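You operate a simulated robot arm through the tools that you are given. There is no shell and no other tool. Be economical: measure what you need, move in short steps, check, and stop when the job is done.

Carry out the task below with a simulated robot arm. There is one attempt and no reset: what you move stays moved.

JOB
Ready locked-off machine thirty's belt change: 900 mm belt from the bench drawer on the trolley, old belt slackened.
Fine: shut the drawer; free the red lock lever first, needle on SLACK; leave the door open for the fitter.

It is judged by the outcome, as a careful person would: the job done as asked, and still so three seconds after it is handed in. It fails if anything else is knocked over, pushed out of place, dropped, spilled or broken.

ROBOT AND FRAMES
A 7-joint arm with a two-finger parallel gripper on a trunk, on a base that drives. Base frame: it is fixed to the floor where the robot stands at the start and does not move with it; the origin is under the middle of the robot, x ahead of it, y to its left, z up. Units: mm, rad, N and s.
With the tool pointing down near the work surface it reaches from about 340 to 760 mm from the robot's upright axis, wherever it stands. Its first joint turns from -2.007 to 2.007 rad. Places, roughly: bench drawer [800, 100, 800]; red lock lever [-2000, -800, 500]; tension wheel [-1900, -900, 500]; top of the service trolley [200, 1000, 800]. Payload 3.91 kg.
Tool frame: the origin (TCP) lies between the finger pads and is the grasp point; the fingertips stand 30 mm ahead of it; z points along the fingers, y is the line along which they close. The gripper opens to 110 mm. The fingers are 20 mm wide and 10 mm thick; the gripper's body (48 by 112 mm) begins 55 mm behind the TCP.
Orientation is that of the tool frame in the base frame, as [roll, pitch, yaw] about the fixed x, y, z axes, in that order (R = Rz(yaw) Ry(pitch) Rx(roll)). With the fingers straight down and closing along the base's y, the tool's x points along the base's -x, its y along +y and its z along -z.

CONTROLS
- The arm moves only by the tool servo_tool. Its argument "steps" is a list of rows, each a list of 3 entries, a list of its own where there are three numbers: the shift along the tool's x, y, z in mm, then the turn, a rotation vector about the tool's x, y, z in rad, then the closure, from 0 (fully open) to 1 (shut). In form: [[[tx, ty, tz], [ax, ay, az], jaw], ...]. A call has 1 to 10 rows; each row shifts and turns the commanded pose from where the row before left it, along the tool's axes as they then stand. Rows are played at 5 a second. More than 50 mm and 0.15 rad between two rows, or a gripper value outside its range, and nothing of the call is played. A pose out of reach is approached as far as the arm can. The call stops where the force on the tool passes 40 N (or 10 N more than at its start, if that is more) or the arm is blocked; 0.2 s more then pass. Each finger travels about 108 mm/s and halts on what it meets, pressing with about 32 N; the grip force reading is that of the motor and also rises with nothing between the fingers. The clock runs only during rows and for 0.2 s after the last one: add rows that do not move to give the fingers time. It gives the time, the measured TCP pose, the force on the tool (base axes), the opening and the grip force at its end, in the units of the frame above (readings bear some noise), with the torque about the TCP (base axes, N m) and any sound that the robot's microphone picked up.
- Cameras (640 x 400 px; columns grow to the right, rows downward): "scene" is now at [-7, 189.4, 1539.4]; the picture's right is [0.59, -0.81, 0.00], its down [-0.72, -0.52, -0.45] and it looks along [0.37, 0.26, -0.89] (base axes); focal length 254 px, centre (320, 200). "wrist" rides on the gripper at [72, 17, -103] in the tool frame; the picture's right is [-0.23, 0.97, 0.00], its down [-0.76, -0.18, -0.62] and it looks along [-0.61, -0.14, 0.78] (tool axes); focal length 222 px, centre (320, 200). There is no depth. A picture from a camera that has moved, and an enlarged one, comes with that camera's place and axes in the base frame and with its lens.
- snapshot(camera): a new picture of that camera. It takes no simulated time.
- raise_lower(by): slides the trunk up (or, below 0, down) by that many mm; the arm and the scene camera ride with it, the base frame stays. It gives what a move gives, with no picture.
- base_move(legs): drives the robot by 1 to 6 legs, each [ahead, turn to the left] in mm and rad, along the robot's own axes; the way and the turn of a leg run together, so that a leg with both is an arc; at most 1500 mm and 3.142 rad a leg. The arm and the cameras ride along, it lands a little off, and it stops where it bumps. It gives what a move gives.
- aim_head(pan, tilt): turns the head with the scene camera to pan (to the left, within 2.705 rad either way) and tilt (down, from -0.506 to 1.204), counted from straight ahead of the robot. It gives what a move gives.
- enlarge(camera, box): a new picture of the part [left, top, right, bottom] of that camera's present view, enlarged. It takes no simulated time.
- close_job(): hands the job in; it is judged then, once.

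Work in short steps. Places have to be worked out from the pictures, the camera data and where the tool is seen: move nearer, look again, correct. Check each grasp and each placing, and mend what went wrong. You have 120 turns and 90 pictures in all, those below and enlarged ones among them. Open the gripper and draw the arm clear of the work before you hand the job in, unless the task says otherwise; then end with one line.

The tools are called as a command line: name --argument value ..., lists and objects as JSON in quotes. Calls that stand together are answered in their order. servo_tool: Moves the arm, as the interface text tells. Its arguments: {"type":"object","properties":{"steps":{"type":"array","items":{"type":"array"}}},"required":["steps"]} The other tools are called the same way: raise_lower (by) slides the trunk up or down; base_move (legs) drives the base; aim_head (pan, tilt) turns the head that bears the scene camera; snapshot (camera) takes a picture; enlarge (camera, box) takes an enlarged picture of a part of a camera's view; close_job () hands the job in.

At the start:

```text
clock: 0.0
eef_pos: [439.2, 173.1, 986.1]
ee_rot: [-3.141, -0.002, -3.14]
contact_force: [-1.0, -0.7, 0.9]
wrist_torque: [-0.01, 0.02, 0.0]
finger_gap: 110.0
gripper_force: 0.0
trunk travel left (down, up): [-675.0, 315.0]
robot x, y, heading: [0.1, -1.8, -0.003]
head pan, tilt: [0.625, 1.101]
```

scene: 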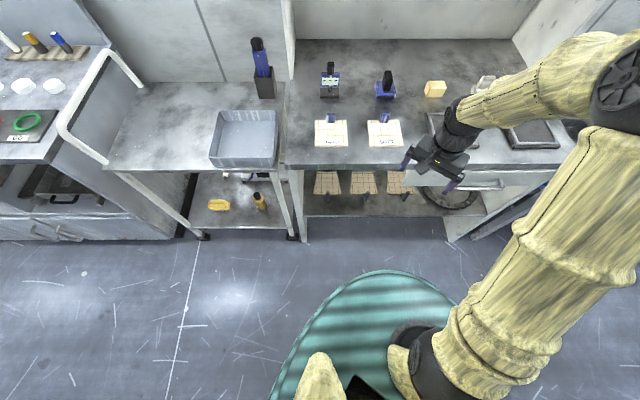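
wrist: 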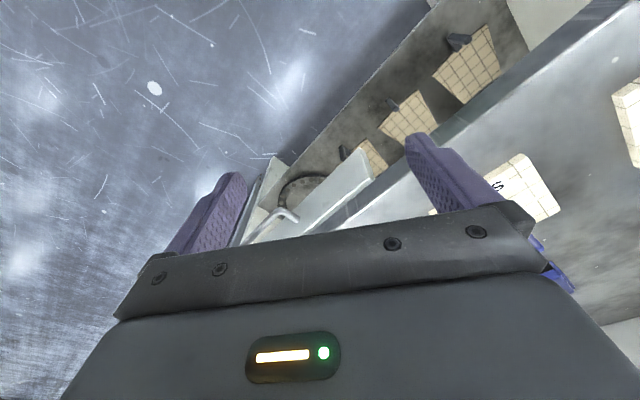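

The first view shows the bench ahead with a drawer under it, and the trolley to the left. I look at the bench from a flatter angle, and toward the machine.

aim_head --pan 0.0 --tilt 0.7

snapshot --camera "scene"

aim_head --pan 1.2 --tilt 0.7

snapshot --camera "scene"

aim_head --pan -2.7 --tilt 0.4

snapshot --camera "scene"

```text
clock: 1.0
eef_pos: [437.8, 173.5, 985.5]
ee_rot: [-3.141, 0.0, -3.14]
contact_force: [-1.0, -0.3, -0.5]
wrist_torque: [-0.04, 0.01, 0.0]
finger_gap: 110.0
gripper_force: 0.1
trunk travel left (down, up): [-675.0, 315.0]
robot x, y, heading: [2.1, -3.8, 0.004]
head pan, tilt: [0.0, 0.7]
```

```text
87 pictures are left
camera scene: at [26.9, 152.6, 1569.5], right [0.0, -1.0, 0.0], down [-0.64, 0.0, -0.76], along [0.76, 0.0, -0.64], focal length 254 px, centre (320, 200)
```

scene: 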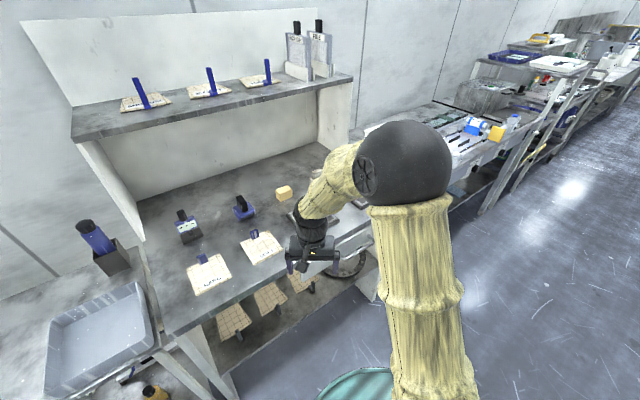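

```text
clock: 2.4
eef_pos: [438.0, 174.1, 983.5]
ee_rot: [3.141, -0.001, -3.141]
contact_force: [0.8, 0.5, -0.2]
wrist_torque: [0.0, 0.04, 0.02]
finger_gap: 110.1
gripper_force: 0.0
trunk travel left (down, up): [-675.0, 315.0]
robot x, y, heading: [-1.0, 0.5, 0.003]
head pan, tilt: [1.201, 0.7]
```

```text
86 pictures are left
camera scene: at [-27.3, 231.7, 1569.6], right [0.93, -0.36, 0.0], down [-0.23, -0.6, -0.76], along [0.28, 0.71, -0.64], focal length 254 px, centre (320, 200)
```

scene: 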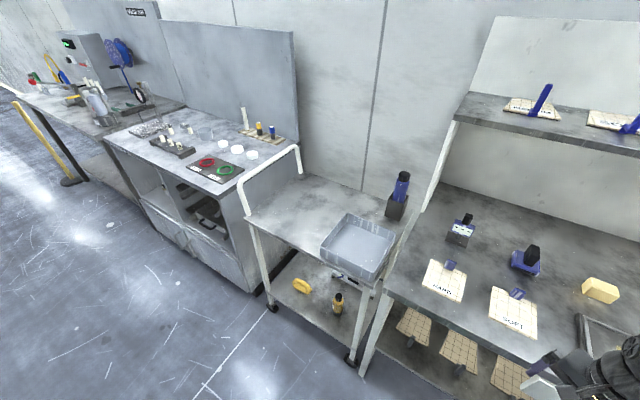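

```text
clock: 5.6
eef_pos: [438.4, 171.7, 984.8]
ee_rot: [3.141, 0.0, 3.14]
contact_force: [0.2, 0.2, -0.4]
wrist_torque: [0.0, -0.02, -0.02]
finger_gap: 110.0
gripper_force: 0.1
trunk travel left (down, up): [-675.0, 315.0]
robot x, y, heading: [2.4, 1.5, -0.001]
head pan, tilt: [-2.7, 0.4]
```

```text
85 pictures are left
camera scene: at [-141.8, 112.9, 1596.5], right [-0.43, 0.9, 0.0], down [0.35, 0.17, -0.92], along [-0.83, -0.39, -0.39], focal length 254 px, centre (320, 200)
```

scene: 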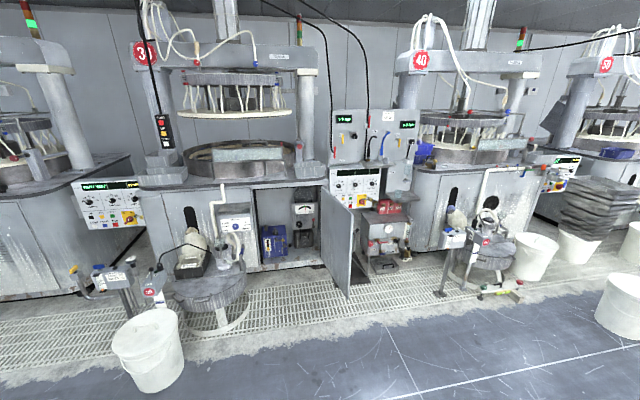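

Machine 30 with its open door is behind me on the right. I enlarge its cabinet and then the bench drawer.

enlarge --camera "scene" --box '[240, 170, 400, 270]'

aim_head --pan 0.0 --tilt 1.1

snapshot --camera "scene"

```text
4.00 times, centred on (320, 220) of scene
camera zoom: at [-141.8, 112.9, 1596.5], right [-0.43, 0.9, 0.0], down [0.35, 0.17, -0.92], along [-0.83, -0.39, -0.39], focal length 1015 px, centre (320, 120)
```

zoom: 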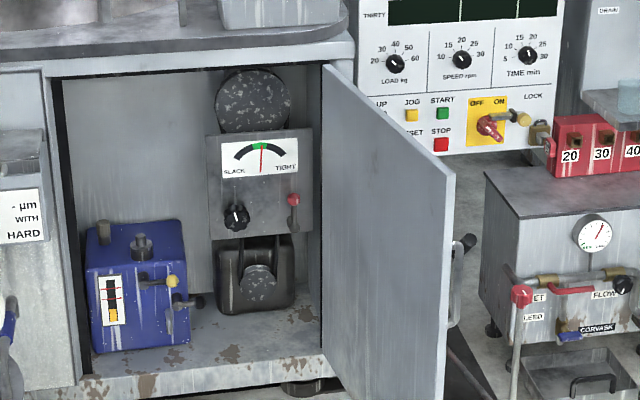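

```text
clock: 8.0
eef_pos: [438.2, 173.9, 985.5]
ee_rot: [-3.141, -0.001, 3.141]
contact_force: [-0.4, -0.1, 0.2]
wrist_torque: [0.0, 0.01, 0.03]
finger_gap: 109.7
gripper_force: 0.1
trunk travel left (down, up): [-675.0, 315.0]
robot x, y, heading: [-5.0, -3.1, -0.003]
head pan, tilt: [0.0, 1.1]
```

```text
83 pictures are left
camera scene: at [5.1, 152.5, 1539.6], right [0.0, -1.0, 0.0], down [-0.89, 0.0, -0.45], along [0.45, 0.0, -0.89], focal length 254 px, centre (320, 200)
```

scene: 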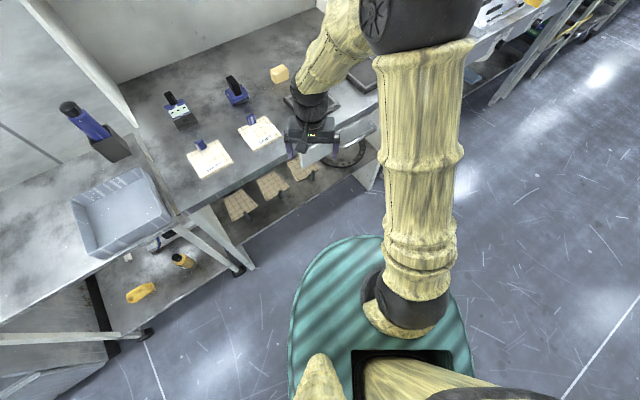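

I enlarge the drawer region.

enlarge --camera "scene" --box '[270, 80, 430, 180]'

enlarge --camera "wrist" --box '[200, 100, 460, 262]'

```text
4.00 times, centred on (350, 130) of scene
camera zoom: at [5.1, 152.5, 1539.6], right [0.0, -1.0, 0.0], down [-0.89, 0.0, -0.45], along [0.45, 0.0, -0.89], focal length 1015 px, centre (200, 480)
```

zoom: 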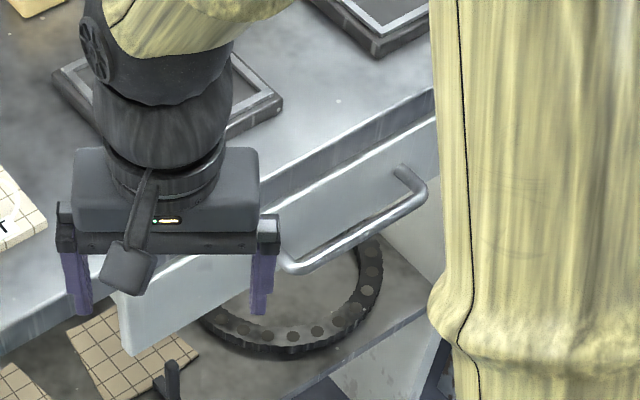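

```text
2.46 times, centred on (330, 181) of wrist
camera zoom: at [365.4, 189.6, 1087.2], right [0.23, 0.97, 0.0], down [0.76, -0.18, 0.62], along [0.61, -0.14, -0.78], focal length 547 px, centre (295, 247)
```

zoom: 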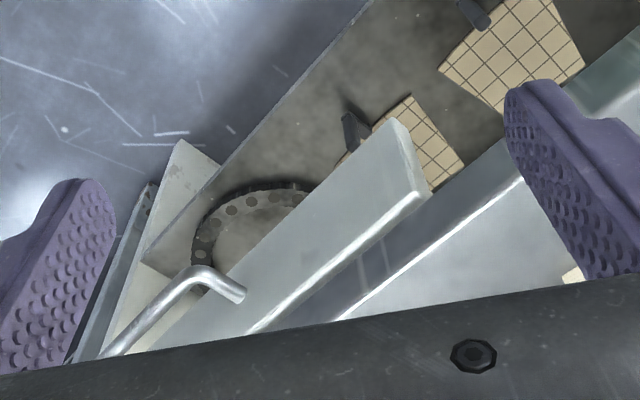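

The drawer has a horizontal bar handle; the bench is rotated about 0.6 rad. I drive to stand square in front of the drawer.

base_move --legs '[[0, -1.217], [438, 0], [0, 1.83]]'

aim_head --pan -0.1 --tilt 0.9

snapshot --camera "scene"

snapshot --camera "wrist"

```text
clock: 18.0
eef_pos: [440.1, -47.9, 984.2]
ee_rot: [-3.141, 0.001, -2.605]
contact_force: [0.4, 0.3, -0.2]
wrist_torque: [-0.01, 0.01, -0.01]
finger_gap: 110.2
gripper_force: 0.1
trunk travel left (down, up): [-675.0, 315.0]
robot x, y, heading: [151.7, -421.5, 0.535]
head pan, tilt: [0.0, 1.1]
```

```text
clock: 18.8
eef_pos: [440.8, -47.6, 985.1]
ee_rot: [3.141, 0.0, -2.606]
contact_force: [0.3, -0.6, -0.1]
wrist_torque: [-0.02, 0.01, 0.02]
finger_gap: 110.1
gripper_force: 0.0
trunk travel left (down, up): [-675.0, 315.0]
robot x, y, heading: [151.4, -420.1, 0.533]
head pan, tilt: [-0.099, 0.901]
```

```text
80 pictures are left
camera scene: at [92.2, -288.5, 1553.4], right [0.42, -0.91, 0.0], down [-0.71, -0.33, -0.62], along [0.56, 0.26, -0.78], focal length 254 px, centre (320, 200)
```

scene: 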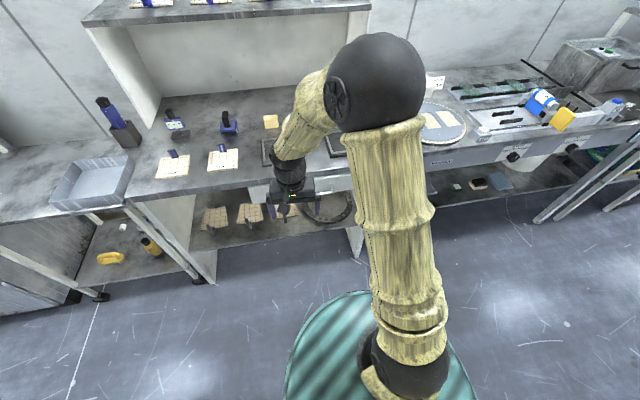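

```text
79 pictures are left
camera wrist: at [368.9, -71.1, 1087.2], right [-0.3, 0.95, 0.0], down [0.75, 0.24, 0.62], along [0.59, 0.19, -0.78], focal length 222 px, centre (320, 200)
```

wrist: 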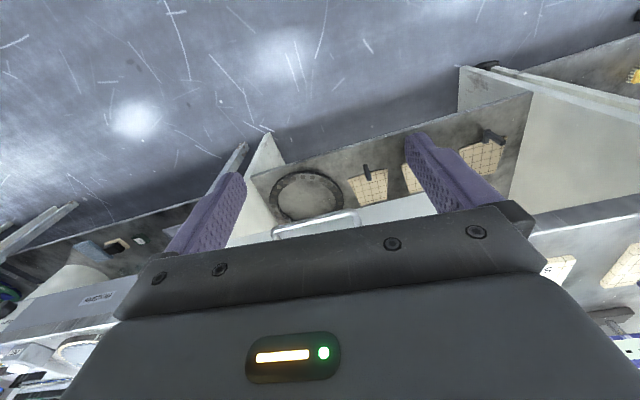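

Handle is visible in both cameras; I enlarge both to triangulate it.

enlarge --camera "scene" --box '[240, 120, 400, 220]'

enlarge --camera "wrist" --box '[220, 130, 460, 280]'

```text
4.00 times, centred on (320, 170) of scene
camera zoom: at [92.2, -288.5, 1553.4], right [0.42, -0.91, 0.0], down [-0.71, -0.33, -0.62], along [0.56, 0.26, -0.78], focal length 1015 px, centre (320, 320)
```

zoom: 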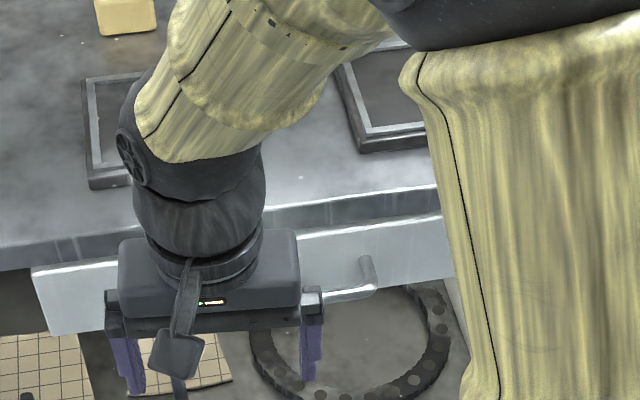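

```text
2.67 times, centred on (340, 205) of wrist
camera zoom: at [368.9, -71.1, 1087.2], right [-0.3, 0.95, 0.0], down [0.75, 0.24, 0.62], along [0.59, 0.19, -0.78], focal length 592 px, centre (267, 187)
```

zoom: 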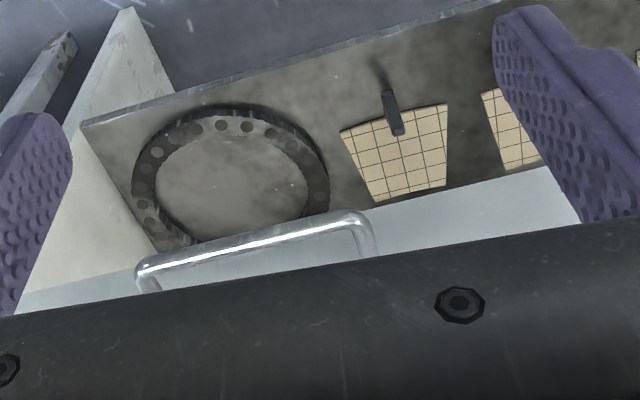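

Triangulation puts the handle bar from about (720,-60) to (625,73) at z≈761, normal heading ≈0.62. I square up and rotate the tool so the fingers close across the bar, tilted 45°.

base_move --legs '[[0, 0.087]]'

servo_tool --steps '[[[0, 0, 0], [0, 0, 0.1428], 0], [[0, 0, 0], [0, 0, 0.1428], 0], [[0, 0, 0], [0, 0, 0.1428], 0], [[0, 0, 0], [0, 0, 0.1428], 0], [[0, 0, 0], [0, 0, 0.1428], 0], [[0, 0, 0], [0, 0, 0.1428], 0], [[0, 0, 0], [0, 0, 0.1428], 0], [[0, 0, 0], [0, 0, 0.1428], 0], [[0, 0, 0], [0, 0, 0.1428], 0], [[0, 0, 0], [0, 0, 0.1428], 0]]'

servo_tool --steps '[[[0, 0, 0], [0, 0, 0.1428], 0], [[0, 0, 0], [-0.131, 0, 0], 0], [[0, 0, 0], [-0.131, 0, 0], 0], [[0, 0, 0], [-0.131, 0, 0], 0], [[0, 0, 0], [-0.131, 0, 0], 0], [[0, 0, 0], [-0.131, 0, 0], 0], [[0, 0, 0], [-0.131, 0, 0], 0], [[0, 0, 0], [0, 0, 0], 0]]'

snapshot --camera "wrist"

snapshot --camera "scene"

```text
clock: 19.7
eef_pos: [407.1, -23.8, 984.1]
ee_rot: [3.141, 0.0, -2.519]
contact_force: [-0.2, -0.6, -0.1]
wrist_torque: [-0.01, 0.0, -0.01]
finger_gap: 110.0
gripper_force: 0.0
trunk travel left (down, up): [-675.0, 315.0]
robot x, y, heading: [153.5, -421.3, 0.631]
head pan, tilt: [-0.099, 0.901]
```

```text
clock: 21.9
eef_pos: [404.8, -23.9, 984.4]
ee_rot: [-3.141, 0.0, 2.338]
contact_force: [0.3, 0.4, -0.3]
wrist_torque: [0.01, 0.0, 0.04]
finger_gap: 110.1
gripper_force: 0.1
trunk travel left (down, up): [-675.0, 315.0]
robot x, y, heading: [151.6, -421.8, 0.628]
head pan, tilt: [-0.099, 0.901]
```

```text
clock: 23.7
eef_pos: [405.2, -22.5, 985.1]
ee_rot: [2.354, 0.0, 2.196]
contact_force: [-0.6, -0.2, -0.1]
wrist_torque: [-0.01, 0.02, 0.0]
finger_gap: 110.0
gripper_force: 0.1
trunk travel left (down, up): [-675.0, 315.0]
robot x, y, heading: [153.5, -422.4, 0.624]
head pan, tilt: [-0.099, 0.901]
```

```text
76 pictures are left
camera wrist: at [312.6, -0.9, 1068.4], right [0.69, 0.22, 0.69], down [-0.01, -0.95, 0.31], along [0.72, -0.23, -0.65], focal length 222 px, centre (320, 200)
```

wrist: 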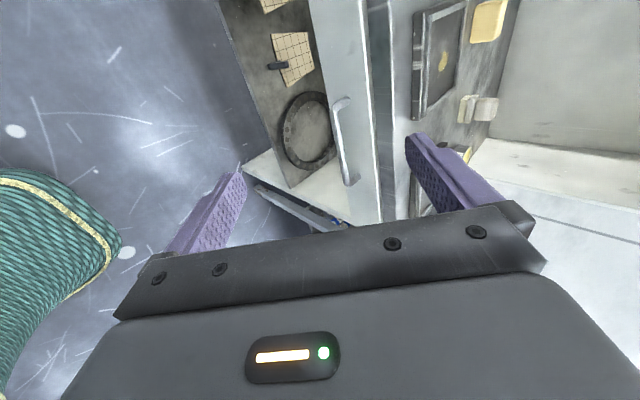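

```text
75 pictures are left
camera scene: at [80.5, -294.6, 1553.4], right [0.5, -0.86, 0.0], down [-0.68, -0.39, -0.62], along [0.54, 0.31, -0.78], focal length 254 px, centre (320, 200)
```

scene: 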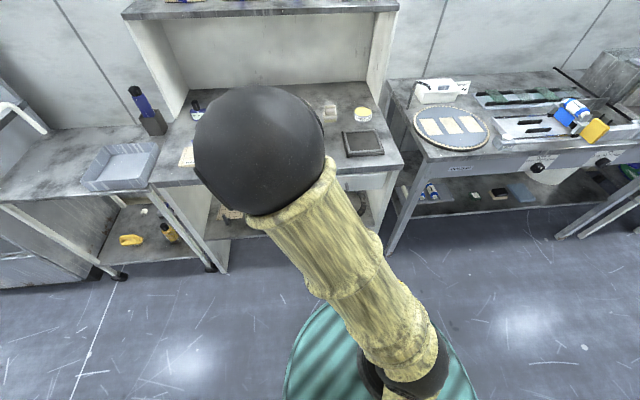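

I stage the gripper ~100 mm short of the bar along the tool axis.

servo_tool --steps '[[[-22, 2.3, 36], [0, 0, 0], 0], [[-22, 2.3, 36], [0, 0, 0], 0], [[-22, 2.3, 36], [0, 0, 0], 0], [[-22, 2.3, 36], [0, 0, 0], 0], [[-22, 2.3, 36], [0, 0, 0], 0], [[-22, 2.3, 36], [0, 0, 0], 0], [[0, 0, 0], [0, 0, 0], 0]]'

snapshot --camera "wrist"

```text
clock: 25.3
eef_pos: [613.6, -31.3, 843.8]
ee_rot: [2.355, 0.002, 2.197]
contact_force: [0.1, 0.1, 0.2]
wrist_torque: [0.0, -0.02, 0.01]
finger_gap: 109.9
gripper_force: 0.1
trunk travel left (down, up): [-675.0, 315.0]
robot x, y, heading: [154.1, -419.1, 0.625]
head pan, tilt: [-0.099, 0.901]
```

```text
74 pictures are left
camera wrist: at [520.9, -9.1, 927.9], right [0.69, 0.22, 0.69], down [-0.01, -0.95, 0.31], along [0.72, -0.23, -0.65], focal length 222 px, centre (320, 200)
```

wrist: 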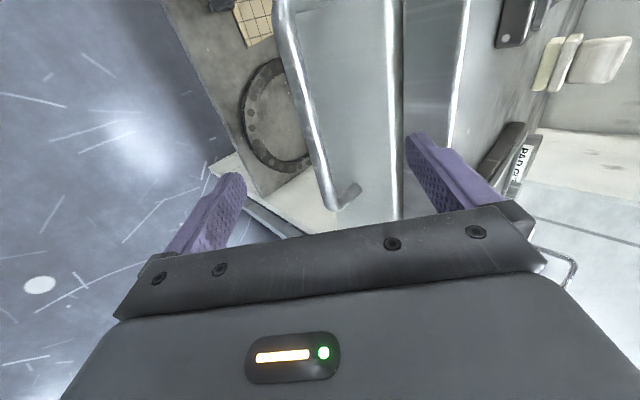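

Bar centre ≈ (676,6,765). At 45° the upper finger would hit the drawer front, so I flatten the tool to ~15° below horizontal, backing off a little first.

servo_tool --steps '[[[0, 0, -15], [-0.131, 0, 0], 0], [[0, 0, -10], [-0.131, 0, 0], 0], [[0, 0, 0], [-0.131, 0, 0], 0], [[0, 0, 0], [-0.131, 0, 0], 0], [[0, 0, 0], [0, 0, 0], 0]]'

snapshot --camera "wrist"

```text
clock: 26.5
eef_pos: [598.6, -44.8, 859.4]
ee_rot: [1.829, -0.001, 2.197]
contact_force: [-0.3, -0.7, -1.2]
wrist_torque: [-0.03, 0.02, 0.01]
finger_gap: 109.9
gripper_force: 0.0
trunk travel left (down, up): [-675.0, 315.0]
robot x, y, heading: [149.5, -423.3, 0.625]
head pan, tilt: [-0.099, 0.901]
```

```text
73 pictures are left
camera wrist: at [478.1, -43.0, 901.8], right [0.34, -0.04, 0.94], down [-0.08, -1.0, -0.01], along [0.94, -0.07, -0.34], focal length 222 px, centre (320, 200)
```

wrist: 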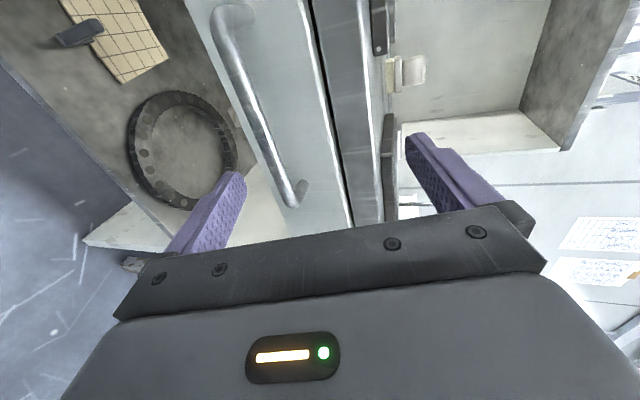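

Bar centre refines to ≈(680,10,770). I lower in line with it, staying ~55 mm short.

servo_tool --steps '[[[-1, -20, 10], [0, 0, 0], 0], [[-1, -20, 15], [0, 0, 0], 0], [[-1, -21, 20], [0, 0, 0], 0], [[0, 0, 15], [0, 0, 0], 0], [[0, 0, 0], [0, 0, 0], 0]]'

snapshot --camera "wrist"

```text
clock: 27.7
eef_pos: [636.0, -23.4, 782.6]
ee_rot: [1.831, 0.0, 2.196]
contact_force: [-0.6, -0.3, -0.2]
wrist_torque: [0.0, 0.0, 0.0]
finger_gap: 110.1
gripper_force: 0.0
trunk travel left (down, up): [-675.0, 315.0]
robot x, y, heading: [151.0, -421.7, 0.63]
head pan, tilt: [-0.099, 0.901]
```

```text
72 pictures are left
camera wrist: at [515.7, -20.8, 826.0], right [0.34, -0.04, 0.94], down [-0.08, -1.0, -0.01], along [0.94, -0.07, -0.34], focal length 222 px, centre (320, 200)
```

wrist: 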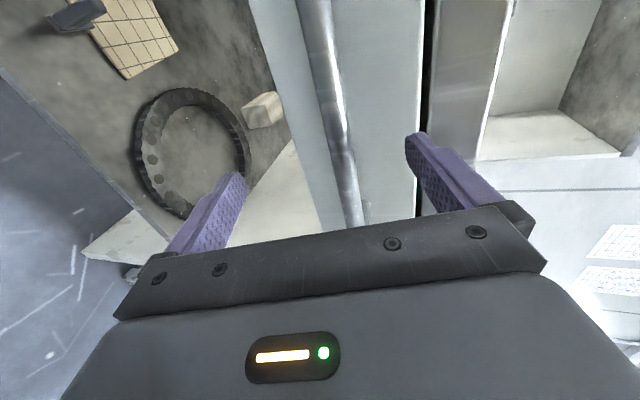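

The bar lies between the fingers, slightly toward the upper one. I advance 35 mm.

servo_tool --steps '[[[0, 3, 12], [0, 0, 0], 0], [[0, 3, 12], [0, 0, 0], 0], [[0, 2, 11], [0, 0, 0], 0], [[0, 0, 0], [0, 0, 0], 0]]'

snapshot --camera "wrist"

```text
clock: 28.3
eef_pos: [647.1, -15.2, 784.5]
ee_rot: [1.837, -0.001, 2.199]
contact_force: [-26.5, -22.7, 9.5]
wrist_torque: [1.56, -1.85, -0.11]
finger_gap: 110.2
gripper_force: 0.1
trunk travel left (down, up): [-675.0, 315.0]
robot x, y, heading: [153.2, -421.7, 0.629]
head pan, tilt: [-0.099, 0.901]
stopped in row 3: the force on the tool passed its limit (the readings are from after the stop); the commanded pose is now the measured one
```

```text
71 pictures are left
camera wrist: at [527.0, -12.4, 826.4], right [0.34, -0.03, 0.94], down [-0.08, -1.0, -0.01], along [0.94, -0.07, -0.34], focal length 222 px, centre (320, 200)
```

wrist: 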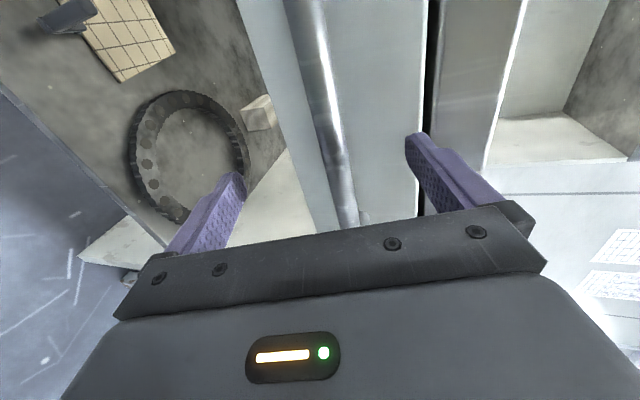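

The upper finger met the panel above the bar. I back off, narrow the jaws to ~45 mm, and advance again gently.

servo_tool --steps '[[[0, 0, -6], [0, 0, 0], 0], [[0, 4, 0], [0, 0, 0], 0.6], [[0, 0, 0], [0, 0, 0], 0.6], [[0, 0, 0], [0, 0, 0], 0.6]]'

snapshot --camera "wrist"

```text
clock: 29.3
eef_pos: [646.9, -14.2, 787.4]
ee_rot: [1.84, -0.001, 2.199]
contact_force: [-0.7, -1.1, 0.1]
wrist_torque: [0.0, 0.04, 0.03]
finger_gap: 44.1
gripper_force: 0.1
trunk travel left (down, up): [-675.0, 315.0]
robot x, y, heading: [154.7, -420.4, 0.627]
head pan, tilt: [-0.099, 0.901]
```

```text
70 pictures are left
camera wrist: at [527.4, -11.8, 829.6], right [0.34, -0.03, 0.94], down [-0.08, -1.0, -0.01], along [0.94, -0.07, -0.34], focal length 222 px, centre (320, 200)
```

wrist: 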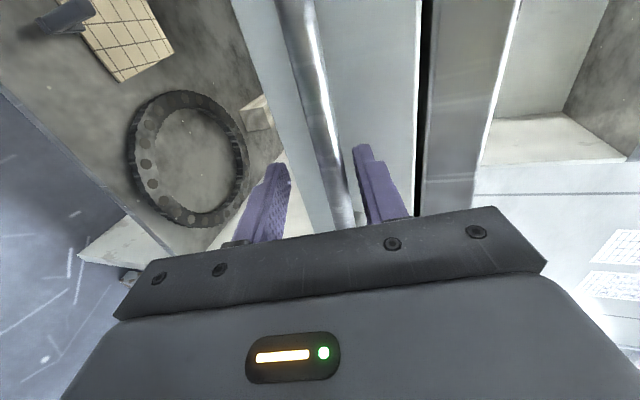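

The bar passes between the narrowed fingers. I advance up to 20 mm more, then close.

servo_tool --steps '[[[0, 0, 8], [0, 0, 0], 0.6], [[0, 0, 8], [0, 0, 0], 0.6], [[0, 0, 0], [0, 0, 0], 0.6]]'

servo_tool --steps '[[[0, 0, 0], [0, 0, 0], 1], [[0, 0, 0], [0, 0, 0], 1], [[0, 0, 0], [0, 0, 0], 1]]'

snapshot --camera "wrist"

```text
clock: 29.9
eef_pos: [654.0, -9.5, 782.9]
ee_rot: [1.842, -0.003, 2.199]
contact_force: [-23.9, -21.2, 14.6]
wrist_torque: [0.82, -1.02, -0.14]
finger_gap: 46.6
gripper_force: 2.2
trunk travel left (down, up): [-675.0, 315.0]
robot x, y, heading: [152.7, -422.0, 0.628]
head pan, tilt: [-0.099, 0.901]
stopped in row 3: the force on the tool passed its limit (the readings are from after the stop); the commanded pose is now the measured one
```

```text
clock: 30.2
eef_pos: [657.0, -6.1, 794.4]
ee_rot: [1.816, -0.001, 2.198]
contact_force: [-2.2, -1.6, 32.1]
wrist_torque: [0.38, -0.53, -0.12]
finger_gap: 13.5
gripper_force: 28.0
trunk travel left (down, up): [-675.0, 315.0]
robot x, y, heading: [147.6, -419.7, 0.626]
head pan, tilt: [-0.099, 0.901]
stopped in row 1: the force on the tool passed its limit (the readings are from after the stop); the commanded pose is now the measured one
```

```text
69 pictures are left
camera wrist: at [536.2, -4.7, 834.0], right [0.33, -0.05, 0.94], down [-0.08, -1.0, -0.02], along [0.94, -0.07, -0.33], focal length 222 px, centre (320, 200)
```

wrist: 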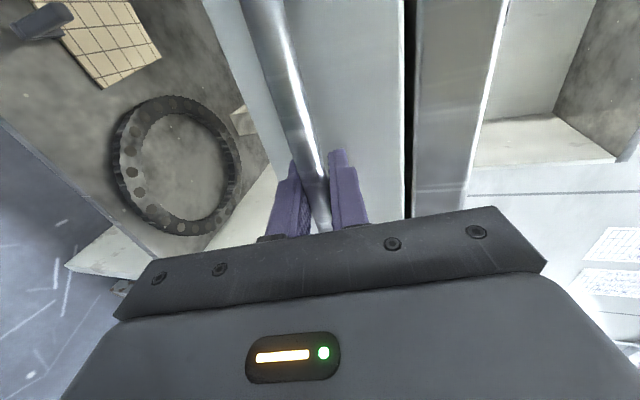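

Bar gripped (gap 13.5 mm). I pull straight out along the drawer's normal.

servo_tool --steps '[[[0, -3.6, -14.5], [0, 0, 0], 1], [[0, -3.6, -14.5], [0, 0, 0], 1], [[0, -3.6, -14.5], [0, 0, 0], 1], [[0, -3.6, -14.5], [0, 0, 0], 1], [[0, 0, 0], [0, 0, 0], 1]]'

snapshot --camera "wrist"

```text
clock: 30.4
eef_pos: [656.4, -6.3, 792.5]
ee_rot: [1.81, -0.002, 2.199]
contact_force: [-18.8, -18.3, 23.4]
wrist_torque: [-0.1, 0.16, 0.28]
finger_gap: 13.5
gripper_force: 45.2
trunk travel left (down, up): [-675.0, 315.0]
robot x, y, heading: [154.7, -419.3, 0.629]
head pan, tilt: [-0.099, 0.901]
stopped in row 1: the force on the tool passed its limit (the readings are from after the stop); the commanded pose is now the measured one
```

```text
68 pictures are left
camera wrist: at [536.1, -4.8, 833.6], right [0.32, -0.05, 0.95], down [-0.08, -1.0, -0.03], along [0.94, -0.07, -0.32], focal length 222 px, centre (320, 200)
```

wrist: 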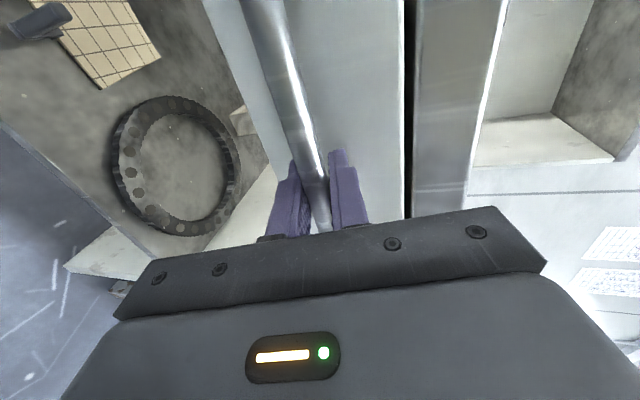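

Residual force while settled is mostly upward; I relieve it with a small upward move and hold to settle.

servo_tool --steps '[[[0, 2, 0], [0, 0, 0], 1], [[0, 0, 0], [0, 0, 0], 1], [[0, 0, 0], [0, 0, 0], 1]]'

servo_tool --steps '[[[0, -1, -4], [0, 0, 0], 1], [[0, -1, -4], [0, 0, 0], 1], [[0, -1, -4], [0, 0, 0], 1], [[0, -1, -4], [0, 0, 0], 1]]'

```text
clock: 31.2
eef_pos: [656.7, -6.8, 792.8]
ee_rot: [1.816, -0.001, 2.197]
contact_force: [-17.7, -18.9, 18.4]
wrist_torque: [0.19, -0.19, 0.29]
finger_gap: 13.4
gripper_force: 44.8
trunk travel left (down, up): [-675.0, 315.0]
robot x, y, heading: [147.6, -418.9, 0.623]
head pan, tilt: [-0.099, 0.901]
```

```text
clock: 32.2
eef_pos: [645.0, -14.5, 793.1]
ee_rot: [1.813, -0.001, 2.196]
contact_force: [3.4, -3.9, 21.6]
wrist_torque: [0.01, -0.25, -0.59]
finger_gap: 13.8
gripper_force: 45.3
trunk travel left (down, up): [-675.0, 315.0]
robot x, y, heading: [151.6, -419.6, 0.624]
head pan, tilt: [-0.099, 0.901]
```

It moved 14 mm with the grip held. I keep pulling in modest steps, easing upward a little.

servo_tool --steps '[[[0, 0, -8], [0, 0, 0], 1], [[0, -1, -8], [0, 0, 0], 1], [[0, -2, -8], [0, 0, 0], 1], [[0, -2, -8], [0, 0, 0], 1], [[0, -2, -8], [0, 0, 0], 1], [[0, -2, -8], [0, 0, 0], 1]]'

snapshot --camera "wrist"

```text
clock: 33.6
eef_pos: [607.8, -41.7, 793.5]
ee_rot: [1.82, -0.002, 2.198]
contact_force: [3.9, -6.1, -1.1]
wrist_torque: [0.02, 0.04, 0.29]
finger_gap: 13.6
gripper_force: 44.7
trunk travel left (down, up): [-675.0, 315.0]
robot x, y, heading: [150.5, -423.4, 0.622]
head pan, tilt: [-0.099, 0.901]
```

```text
67 pictures are left
camera wrist: at [486.8, -40.5, 834.4], right [0.33, -0.05, 0.94], down [-0.08, -1.0, -0.02], along [0.94, -0.07, -0.33], focal length 222 px, centre (320, 200)
```

wrist: 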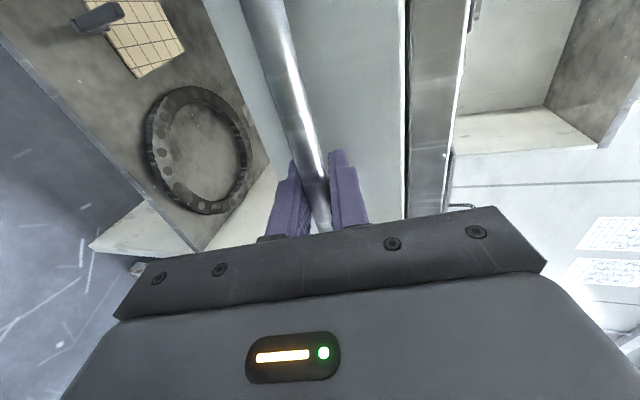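

The drawer is opening. Continue pulling ~180 mm.

servo_tool --steps '[[[0, -2.4, -9.7], [0, 0, 0], 1], [[0, -2.4, -9.7], [0, 0, 0], 1], [[0, -2.4, -9.7], [0, 0, 0], 1], [[0, -2.4, -9.7], [0, 0, 0], 1], [[0, -2.4, -9.7], [0, 0, 0], 1], [[0, -2.4, -9.7], [0, 0, 0], 1], [[0, -2.4, -9.7], [0, 0, 0], 1], [[0, -2.4, -9.7], [0, 0, 0], 1], [[0, -2.4, -9.7], [0, 0, 0], 1]]'

servo_tool --steps '[[[0, -2.4, -9.7], [0, 0, 0], 1], [[0, -2.4, -9.7], [0, 0, 0], 1], [[0, -2.4, -9.7], [0, 0, 0], 1], [[0, -2.4, -9.7], [0, 0, 0], 1], [[0, -2.4, -9.7], [0, 0, 0], 1], [[0, -2.4, -9.7], [0, 0, 0], 1], [[0, -2.4, -9.7], [0, 0, 0], 1], [[0, -2.4, -9.7], [0, 0, 0], 1], [[0, -2.4, -9.7], [0, 0, 0], 1]]'

snapshot --camera "scene"

snapshot --camera "wrist"

```text
clock: 35.6
eef_pos: [533.2, -96.6, 793.3]
ee_rot: [1.821, -0.001, 2.196]
contact_force: [2.7, -4.1, -11.4]
wrist_torque: [0.1, -0.19, -0.13]
finger_gap: 13.6
gripper_force: 45.5
trunk travel left (down, up): [-675.0, 315.0]
robot x, y, heading: [153.8, -422.1, 0.63]
head pan, tilt: [-0.099, 0.901]
```

```text
clock: 37.7
eef_pos: [460.5, -149.0, 793.1]
ee_rot: [1.828, 0.003, 2.197]
contact_force: [0.3, -0.5, -16.1]
wrist_torque: [0.53, 0.01, 0.21]
finger_gap: 13.5
gripper_force: 45.1
trunk travel left (down, up): [-675.0, 315.0]
robot x, y, heading: [150.0, -420.1, 0.626]
head pan, tilt: [-0.099, 0.901]
stopped in row 9: the force on the tool passed its limit (the readings are from after the stop); the commanded pose is now the measured one
```

```text
66 pictures are left
camera scene: at [81.2, -294.3, 1553.9], right [0.5, -0.86, 0.0], down [-0.68, -0.39, -0.62], along [0.54, 0.31, -0.78], focal length 254 px, centre (320, 200)
```

scene: 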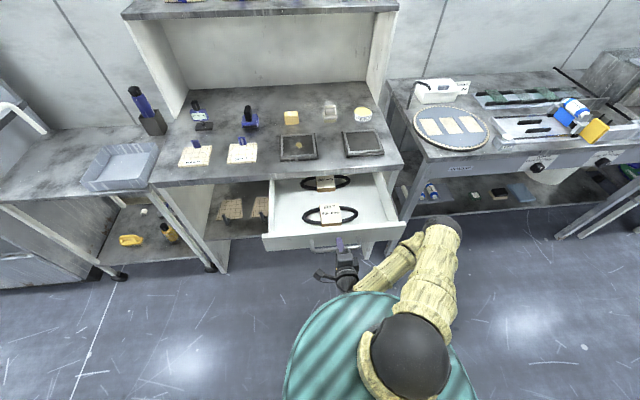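

```text
65 pictures are left
camera wrist: at [339.6, -147.3, 835.1], right [0.33, -0.04, 0.94], down [-0.08, -1.0, -0.01], along [0.94, -0.07, -0.34], focal length 222 px, centre (320, 200)
```

wrist: 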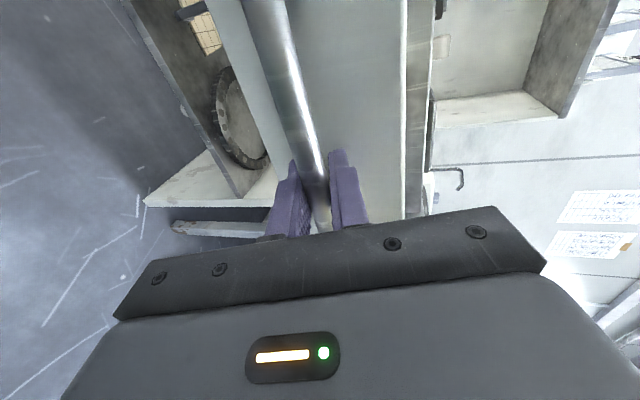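

Drawer is fully open with two labelled belts inside. I read the labels.

enlarge --camera "scene" --box '[260, 165, 400, 253]'

```text
4.55 times, centred on (330, 209) of scene
camera zoom: at [81.2, -294.3, 1553.9], right [0.5, -0.86, 0.0], down [-0.68, -0.39, -0.62], along [0.54, 0.31, -0.78], focal length 1154 px, centre (274, 159)
```

zoom: 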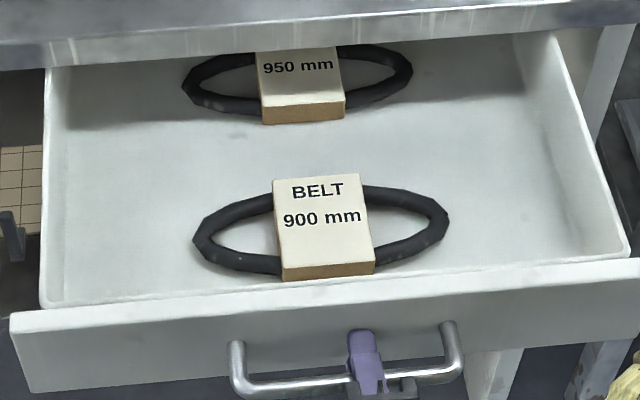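

The front belt is the 900. I release the handle, retreat and rise.

servo_tool --steps '[[[0, 0, 0], [0, 0, 0], 0.55], [[0, 0, 0], [0, 0, 0], 0.55], [[0, 0, 0], [0, 0, 0], 0.55], [[0, 0, -20], [0, 0, 0], 0.55], [[0, 0, -20], [0, 0, 0], 0.55], [[0, 0, -15], [0, 0, 0], 0.55], [[0, 0, 0], [0, 0, 0], 0.55]]'

servo_tool --steps '[[[0, 35, -9], [0.131, 0, 0], 0.3], [[0, 35, -4], [0.131, 0, 0], 0], [[0, 35, 0], [0.131, 0, 0], 0], [[0, 30, 0], [0.131, 0, 0], 0], [[0, 25, 0], [0.131, 0, 0], 0], [[0, 25, 0], [0.131, 0, 0], 0], [[0, 25, 0], [0.131, 0, 0], 0], [[0, 15, 0], [0.131, 0, 0], 0], [[0, 0, 0], [0.131, 0, 0], 0], [[0, 0, 0], [0.134, 0, 0], 0]]'

servo_tool --steps '[[[0, 0, 0], [0, 0, -0.1428], 0], [[0, 0, 0], [0, 0, -0.1428], 0], [[0, 0, 0], [0, 0, -0.1428], 0], [[0, 0, 0], [0, 0, -0.1428], 0], [[0, 0, 0], [0, 0, -0.1428], 0], [[0, 0, 0], [0, 0, -0.1428], 0], [[0, 0, 0], [0, 0, -0.1428], 0], [[0, 0, 0], [0, 0, -0.1428], 0], [[0, 0, 0], [0, 0, -0.1428], 0], [[0, 0, 0], [0, 0, -0.1428], 0]]'

servo_tool --steps '[[[0, 0, 0], [0, 0, -0.1428], 0], [[0, 0, 0], [0, 0, 0], 0]]'

snapshot --camera "wrist"

snapshot --camera "scene"

```text
clock: 39.5
eef_pos: [440.5, -152.5, 808.0]
ee_rot: [1.736, 0.084, 2.284]
contact_force: [-0.3, 0.2, 0.9]
wrist_torque: [0.01, 0.01, 0.02]
finger_gap: 49.4
gripper_force: 0.0
out of reach, approached as far as the arm can: row 4, 5, 6
trunk travel left (down, up): [-675.0, 315.0]
robot x, y, heading: [149.4, -423.1, 0.623]
head pan, tilt: [-0.099, 0.901]
stopped in row 7: the arm was blocked; the commanded pose is now the measured one
```

```text
clock: 40.5
eef_pos: [485.1, -81.5, 843.7]
ee_rot: [2.21, 0.084, 2.288]
contact_force: [-0.3, -1.1, -0.2]
wrist_torque: [-0.01, -0.02, 0.02]
finger_gap: 110.0
gripper_force: 0.2
out of reach, approached as far as the arm can: row 1, 2, 3
trunk travel left (down, up): [-675.0, 315.0]
robot x, y, heading: [153.5, -421.3, 0.624]
head pan, tilt: [-0.099, 0.901]
stopped in row 4: the force on the tool passed its limit (the readings are from after the stop); the commanded pose is now the measured one
```

```text
clock: 42.6
eef_pos: [485.3, -82.7, 842.8]
ee_rot: [3.094, 0.93, -2.551]
contact_force: [0.2, -0.7, 0.0]
wrist_torque: [-0.02, 0.03, 0.0]
finger_gap: 109.9
gripper_force: 0.0
trunk travel left (down, up): [-675.0, 315.0]
robot x, y, heading: [149.6, -417.2, 0.626]
head pan, tilt: [-0.099, 0.901]
```

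```text
clock: 43.2
eef_pos: [485.2, -82.3, 842.3]
ee_rot: [-3.001, 0.926, -2.313]
contact_force: [-0.8, -0.7, -0.1]
wrist_torque: [0.0, -0.04, 0.01]
finger_gap: 109.8
gripper_force: 0.1
trunk travel left (down, up): [-675.0, 315.0]
robot x, y, heading: [147.5, -423.1, 0.627]
head pan, tilt: [-0.099, 0.901]
```

```text
63 pictures are left
camera wrist: at [378.8, -152.2, 844.1], right [-0.54, 0.83, 0.1], down [0.03, -0.1, 0.99], along [0.84, 0.54, 0.03], focal length 222 px, centre (320, 200)
```

wrist: 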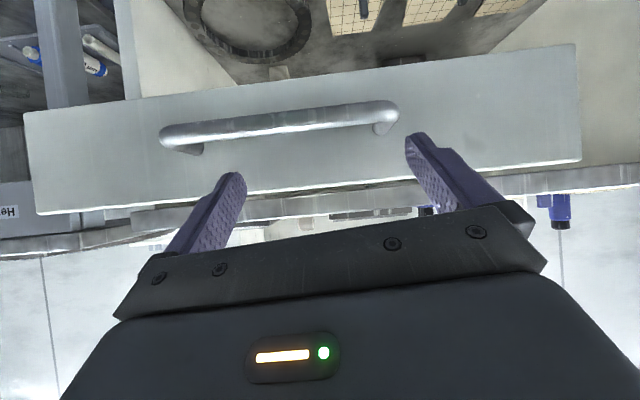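

```text
62 pictures are left
camera scene: at [80.5, -294.5, 1553.4], right [0.5, -0.86, 0.0], down [-0.68, -0.39, -0.62], along [0.54, 0.31, -0.78], focal length 254 px, centre (320, 200)
```

scene: 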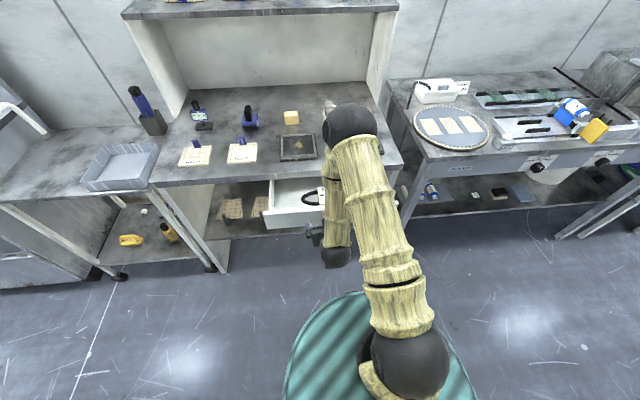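

Some reach limits bent the path; the tool is now above the drawer, tilted forward. I rise straight up, then pitch the tool to vertical.

servo_tool --steps '[[[-24, -2.5, -18], [0, 0, 0], 0], [[-24, -2.5, -18], [0, 0, 0], 0], [[-24, -2.5, -18], [0, 0, 0], 0], [[-24, -2.5, -18], [0, 0, 0], 0], [[-24, -2.5, -18], [0, 0, 0], 0], [[0, 0, 0], [0, 0, 0], 0]]'

servo_tool --steps '[[[0, 0, 0], [0, 0.133, 0], 0], [[0, 0, 0], [0, 0.133, 0], 0], [[0, 0, 0], [0, 0.133, 0], 0], [[0, 0, 0], [0, 0.133, 0], 0], [[0, 0, 0], [0, 0.133, 0], 0], [[0, 0, 0], [0, 0.133, 0], 0], [[0, 0, 0], [0, 0.133, 0], 0], [[0, 0, 0], [0, 0, 0], 0]]'

```text
clock: 44.6
eef_pos: [502.1, -60.5, 987.3]
ee_rot: [-3.002, 0.922, -2.313]
contact_force: [0.0, 0.0, 0.3]
wrist_torque: [-0.02, -0.01, -0.02]
finger_gap: 109.6
gripper_force: 0.1
out of reach, approached as far as the arm can: row 1, 2, 3, 4
trunk travel left (down, up): [-675.0, 315.0]
robot x, y, heading: [155.0, -421.3, 0.628]
head pan, tilt: [-0.099, 0.901]
```

```text
clock: 46.5
eef_pos: [500.6, -59.2, 987.1]
ee_rot: [-3.057, -0.001, -2.428]
contact_force: [0.2, -0.1, 0.5]
wrist_torque: [0.02, -0.01, 0.01]
finger_gap: 109.9
gripper_force: 0.0
trunk travel left (down, up): [-675.0, 315.0]
robot x, y, heading: [153.4, -421.9, 0.627]
head pan, tilt: [-0.099, 0.901]
```

I correct the last small tilt/yaw and hover over the 900 belt.

servo_tool --steps '[[[0, 0, 0], [-0.084, 0, 0.0], 0], [[0, 0, 0], [0, 0, 0.092], 0], [[-31, -20, 20], [0, 0, 0], 0], [[-31, -20, 30], [0, 0, 0], 0], [[0, 0, 0], [0, 0, 0], 0]]'

snapshot --camera "wrist"

snapshot --camera "scene"

```text
clock: 47.6
eef_pos: [575.1, -56.1, 937.0]
ee_rot: [3.141, -0.002, -2.518]
contact_force: [0.5, -0.2, 0.0]
wrist_torque: [0.0, 0.01, 0.02]
finger_gap: 110.0
gripper_force: 0.1
trunk travel left (down, up): [-675.0, 315.0]
robot x, y, heading: [150.5, -421.1, 0.629]
head pan, tilt: [-0.099, 0.901]
```

```text
61 pictures are left
camera wrist: at [504.9, -85.0, 1039.2], right [-0.38, 0.92, 0.0], down [0.72, 0.3, 0.62], along [0.57, 0.24, -0.78], focal length 222 px, centre (320, 200)
```

wrist: 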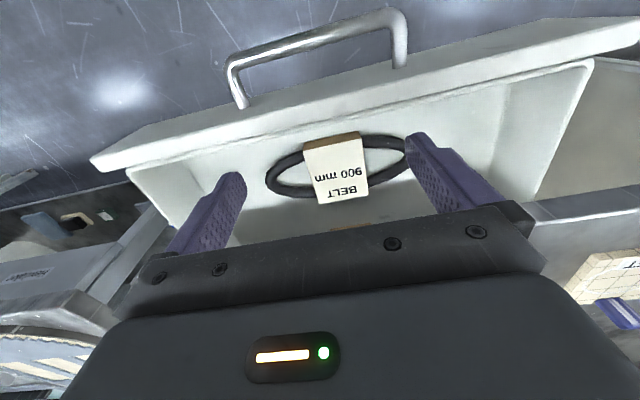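

```text
60 pictures are left
camera scene: at [80.2, -294.6, 1553.4], right [0.5, -0.86, 0.0], down [-0.68, -0.39, -0.62], along [0.54, 0.31, -0.78], focal length 254 px, centre (320, 200)
```

scene: 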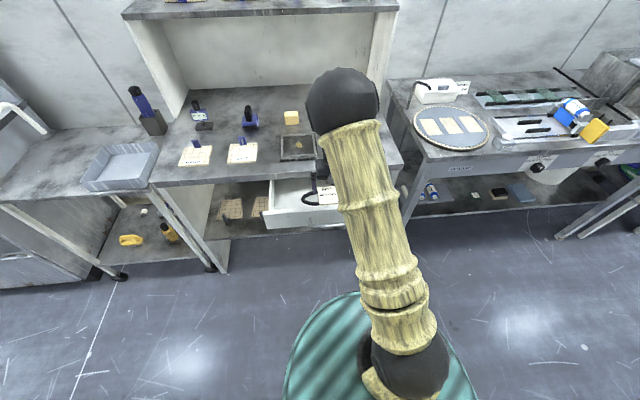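

The drawer seems to have been nudged partly in (~60 mm) during that contact, but is still open. The sleeve is now near (631,-8,~790); I move over it at a safe height and look again.

servo_tool --steps '[[[-24, 2, 0], [0, 0, 0], 0], [[-24, 2, 0], [0, 0, 0], 0], [[-24, 2, 0], [0, 0, 0], 0], [[0, 0, 0], [0, 0, 0], 0]]'

snapshot --camera "wrist"

enlarge --camera "scene" --box '[250, 140, 410, 240]'

```text
clock: 48.6
eef_pos: [630.8, -10.1, 937.5]
ee_rot: [3.14, 0.0, -2.519]
contact_force: [-0.3, 0.0, -0.6]
wrist_torque: [-0.02, -0.03, -0.02]
finger_gap: 110.0
gripper_force: 0.1
trunk travel left (down, up): [-675.0, 315.0]
robot x, y, heading: [152.9, -423.9, 0.629]
head pan, tilt: [-0.099, 0.901]
```

```text
59 pictures are left
camera wrist: at [561.9, -39.1, 1040.5], right [-0.38, 0.92, 0.0], down [0.72, 0.3, 0.62], along [0.57, 0.24, -0.78], focal length 222 px, centre (320, 200)
```

wrist: 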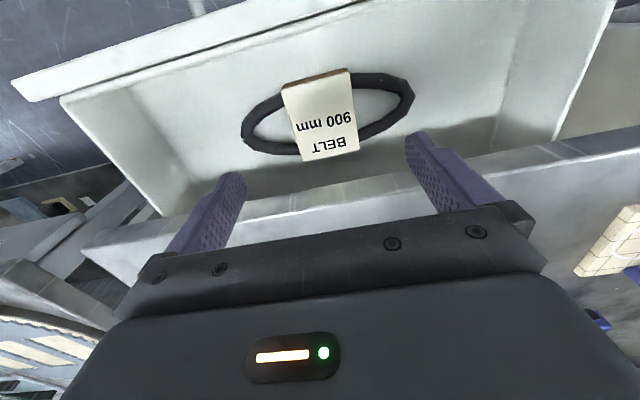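

```text
4.00 times, centred on (330, 190) of scene
camera zoom: at [80.6, -294.6, 1553.4], right [0.5, -0.86, 0.0], down [-0.68, -0.39, -0.62], along [0.54, 0.31, -0.78], focal length 1015 px, centre (280, 240)
```

zoom: 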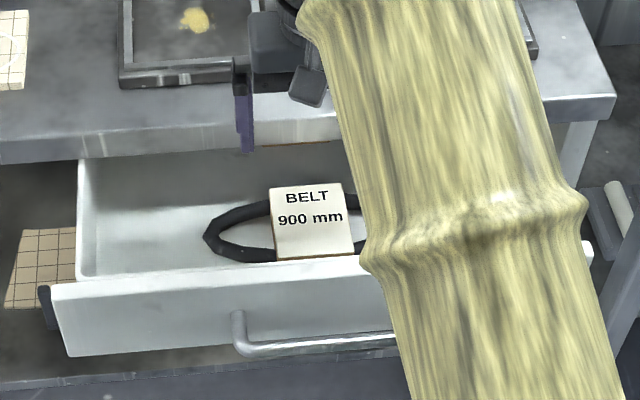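

Triangulated sleeve top centre ≈ (645,-1,767), aligned with the gripper. I move over it and descend to z≈805, then check.

servo_tool --steps '[[[-16, 0, 30], [0, 0, 0], 0], [[0, 0, 35], [0, 0, 0], 0], [[0, 0, 35], [0, 0, 0], 0], [[0, 0, 30], [0, 0, 0], 0], [[0, 0, 0], [0, 0, 0], 0]]'

snapshot --camera "wrist"

enlarge --camera "scene" --box '[250, 140, 410, 240]'

```text
clock: 49.9
eef_pos: [642.9, -1.2, 807.9]
ee_rot: [3.141, -0.001, -2.519]
contact_force: [-1.0, -0.1, -0.3]
wrist_torque: [-0.02, -0.01, -0.05]
finger_gap: 109.8
gripper_force: 0.0
trunk travel left (down, up): [-675.0, 315.0]
robot x, y, heading: [151.7, -418.4, 0.626]
head pan, tilt: [-0.099, 0.901]
```

```text
57 pictures are left
camera wrist: at [573.2, -29.9, 910.5], right [-0.38, 0.92, 0.0], down [0.72, 0.3, 0.62], along [0.57, 0.24, -0.78], focal length 222 px, centre (320, 200)
```

wrist: 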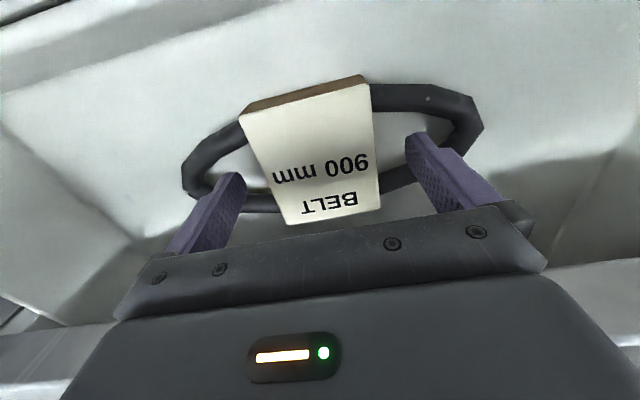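

```text
4.00 times, centred on (330, 190) of scene
camera zoom: at [80.5, -294.7, 1553.4], right [0.5, -0.86, 0.0], down [-0.68, -0.39, -0.62], along [0.54, 0.31, -0.78], focal length 1015 px, centre (280, 240)
```

zoom: 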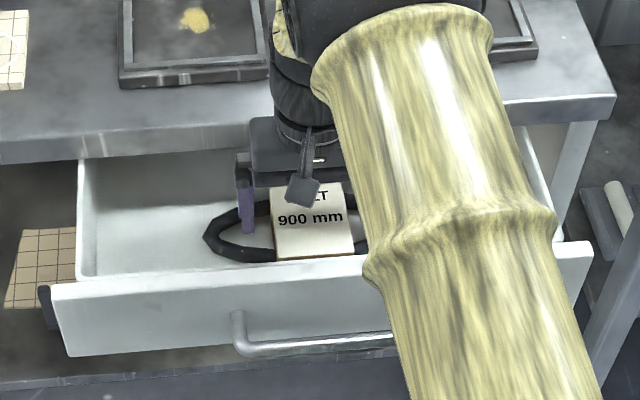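

Fingers straddle the sleeve above the loop's hole. I descend in small steps until near the drawer floor.

servo_tool --steps '[[[4, 0, 8], [0, 0, 0], 0], [[0, 0, 8], [0, 0, 0], 0], [[0, 0, 6], [0, 0, 0], 0], [[0, 0, 0], [0, 0, 0], 0]]'

snapshot --camera "wrist"

```text
clock: 50.9
eef_pos: [640.0, -2.7, 787.7]
ee_rot: [3.141, 0.004, -2.517]
contact_force: [0.3, 0.1, 19.2]
wrist_torque: [-0.11, 0.14, -0.03]
finger_gap: 109.6
gripper_force: 0.0
trunk travel left (down, up): [-675.0, 315.0]
robot x, y, heading: [151.6, -425.1, 0.63]
head pan, tilt: [-0.099, 0.901]
```

```text
55 pictures are left
camera wrist: at [570.4, -31.8, 890.1], right [-0.38, 0.92, 0.0], down [0.72, 0.3, 0.63], along [0.58, 0.24, -0.78], focal length 222 px, centre (320, 200)
```

wrist: 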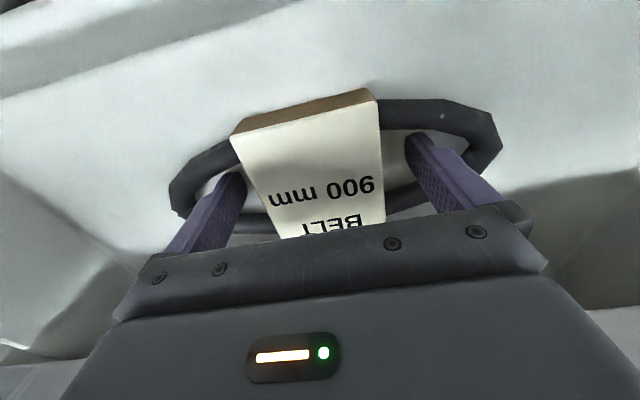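

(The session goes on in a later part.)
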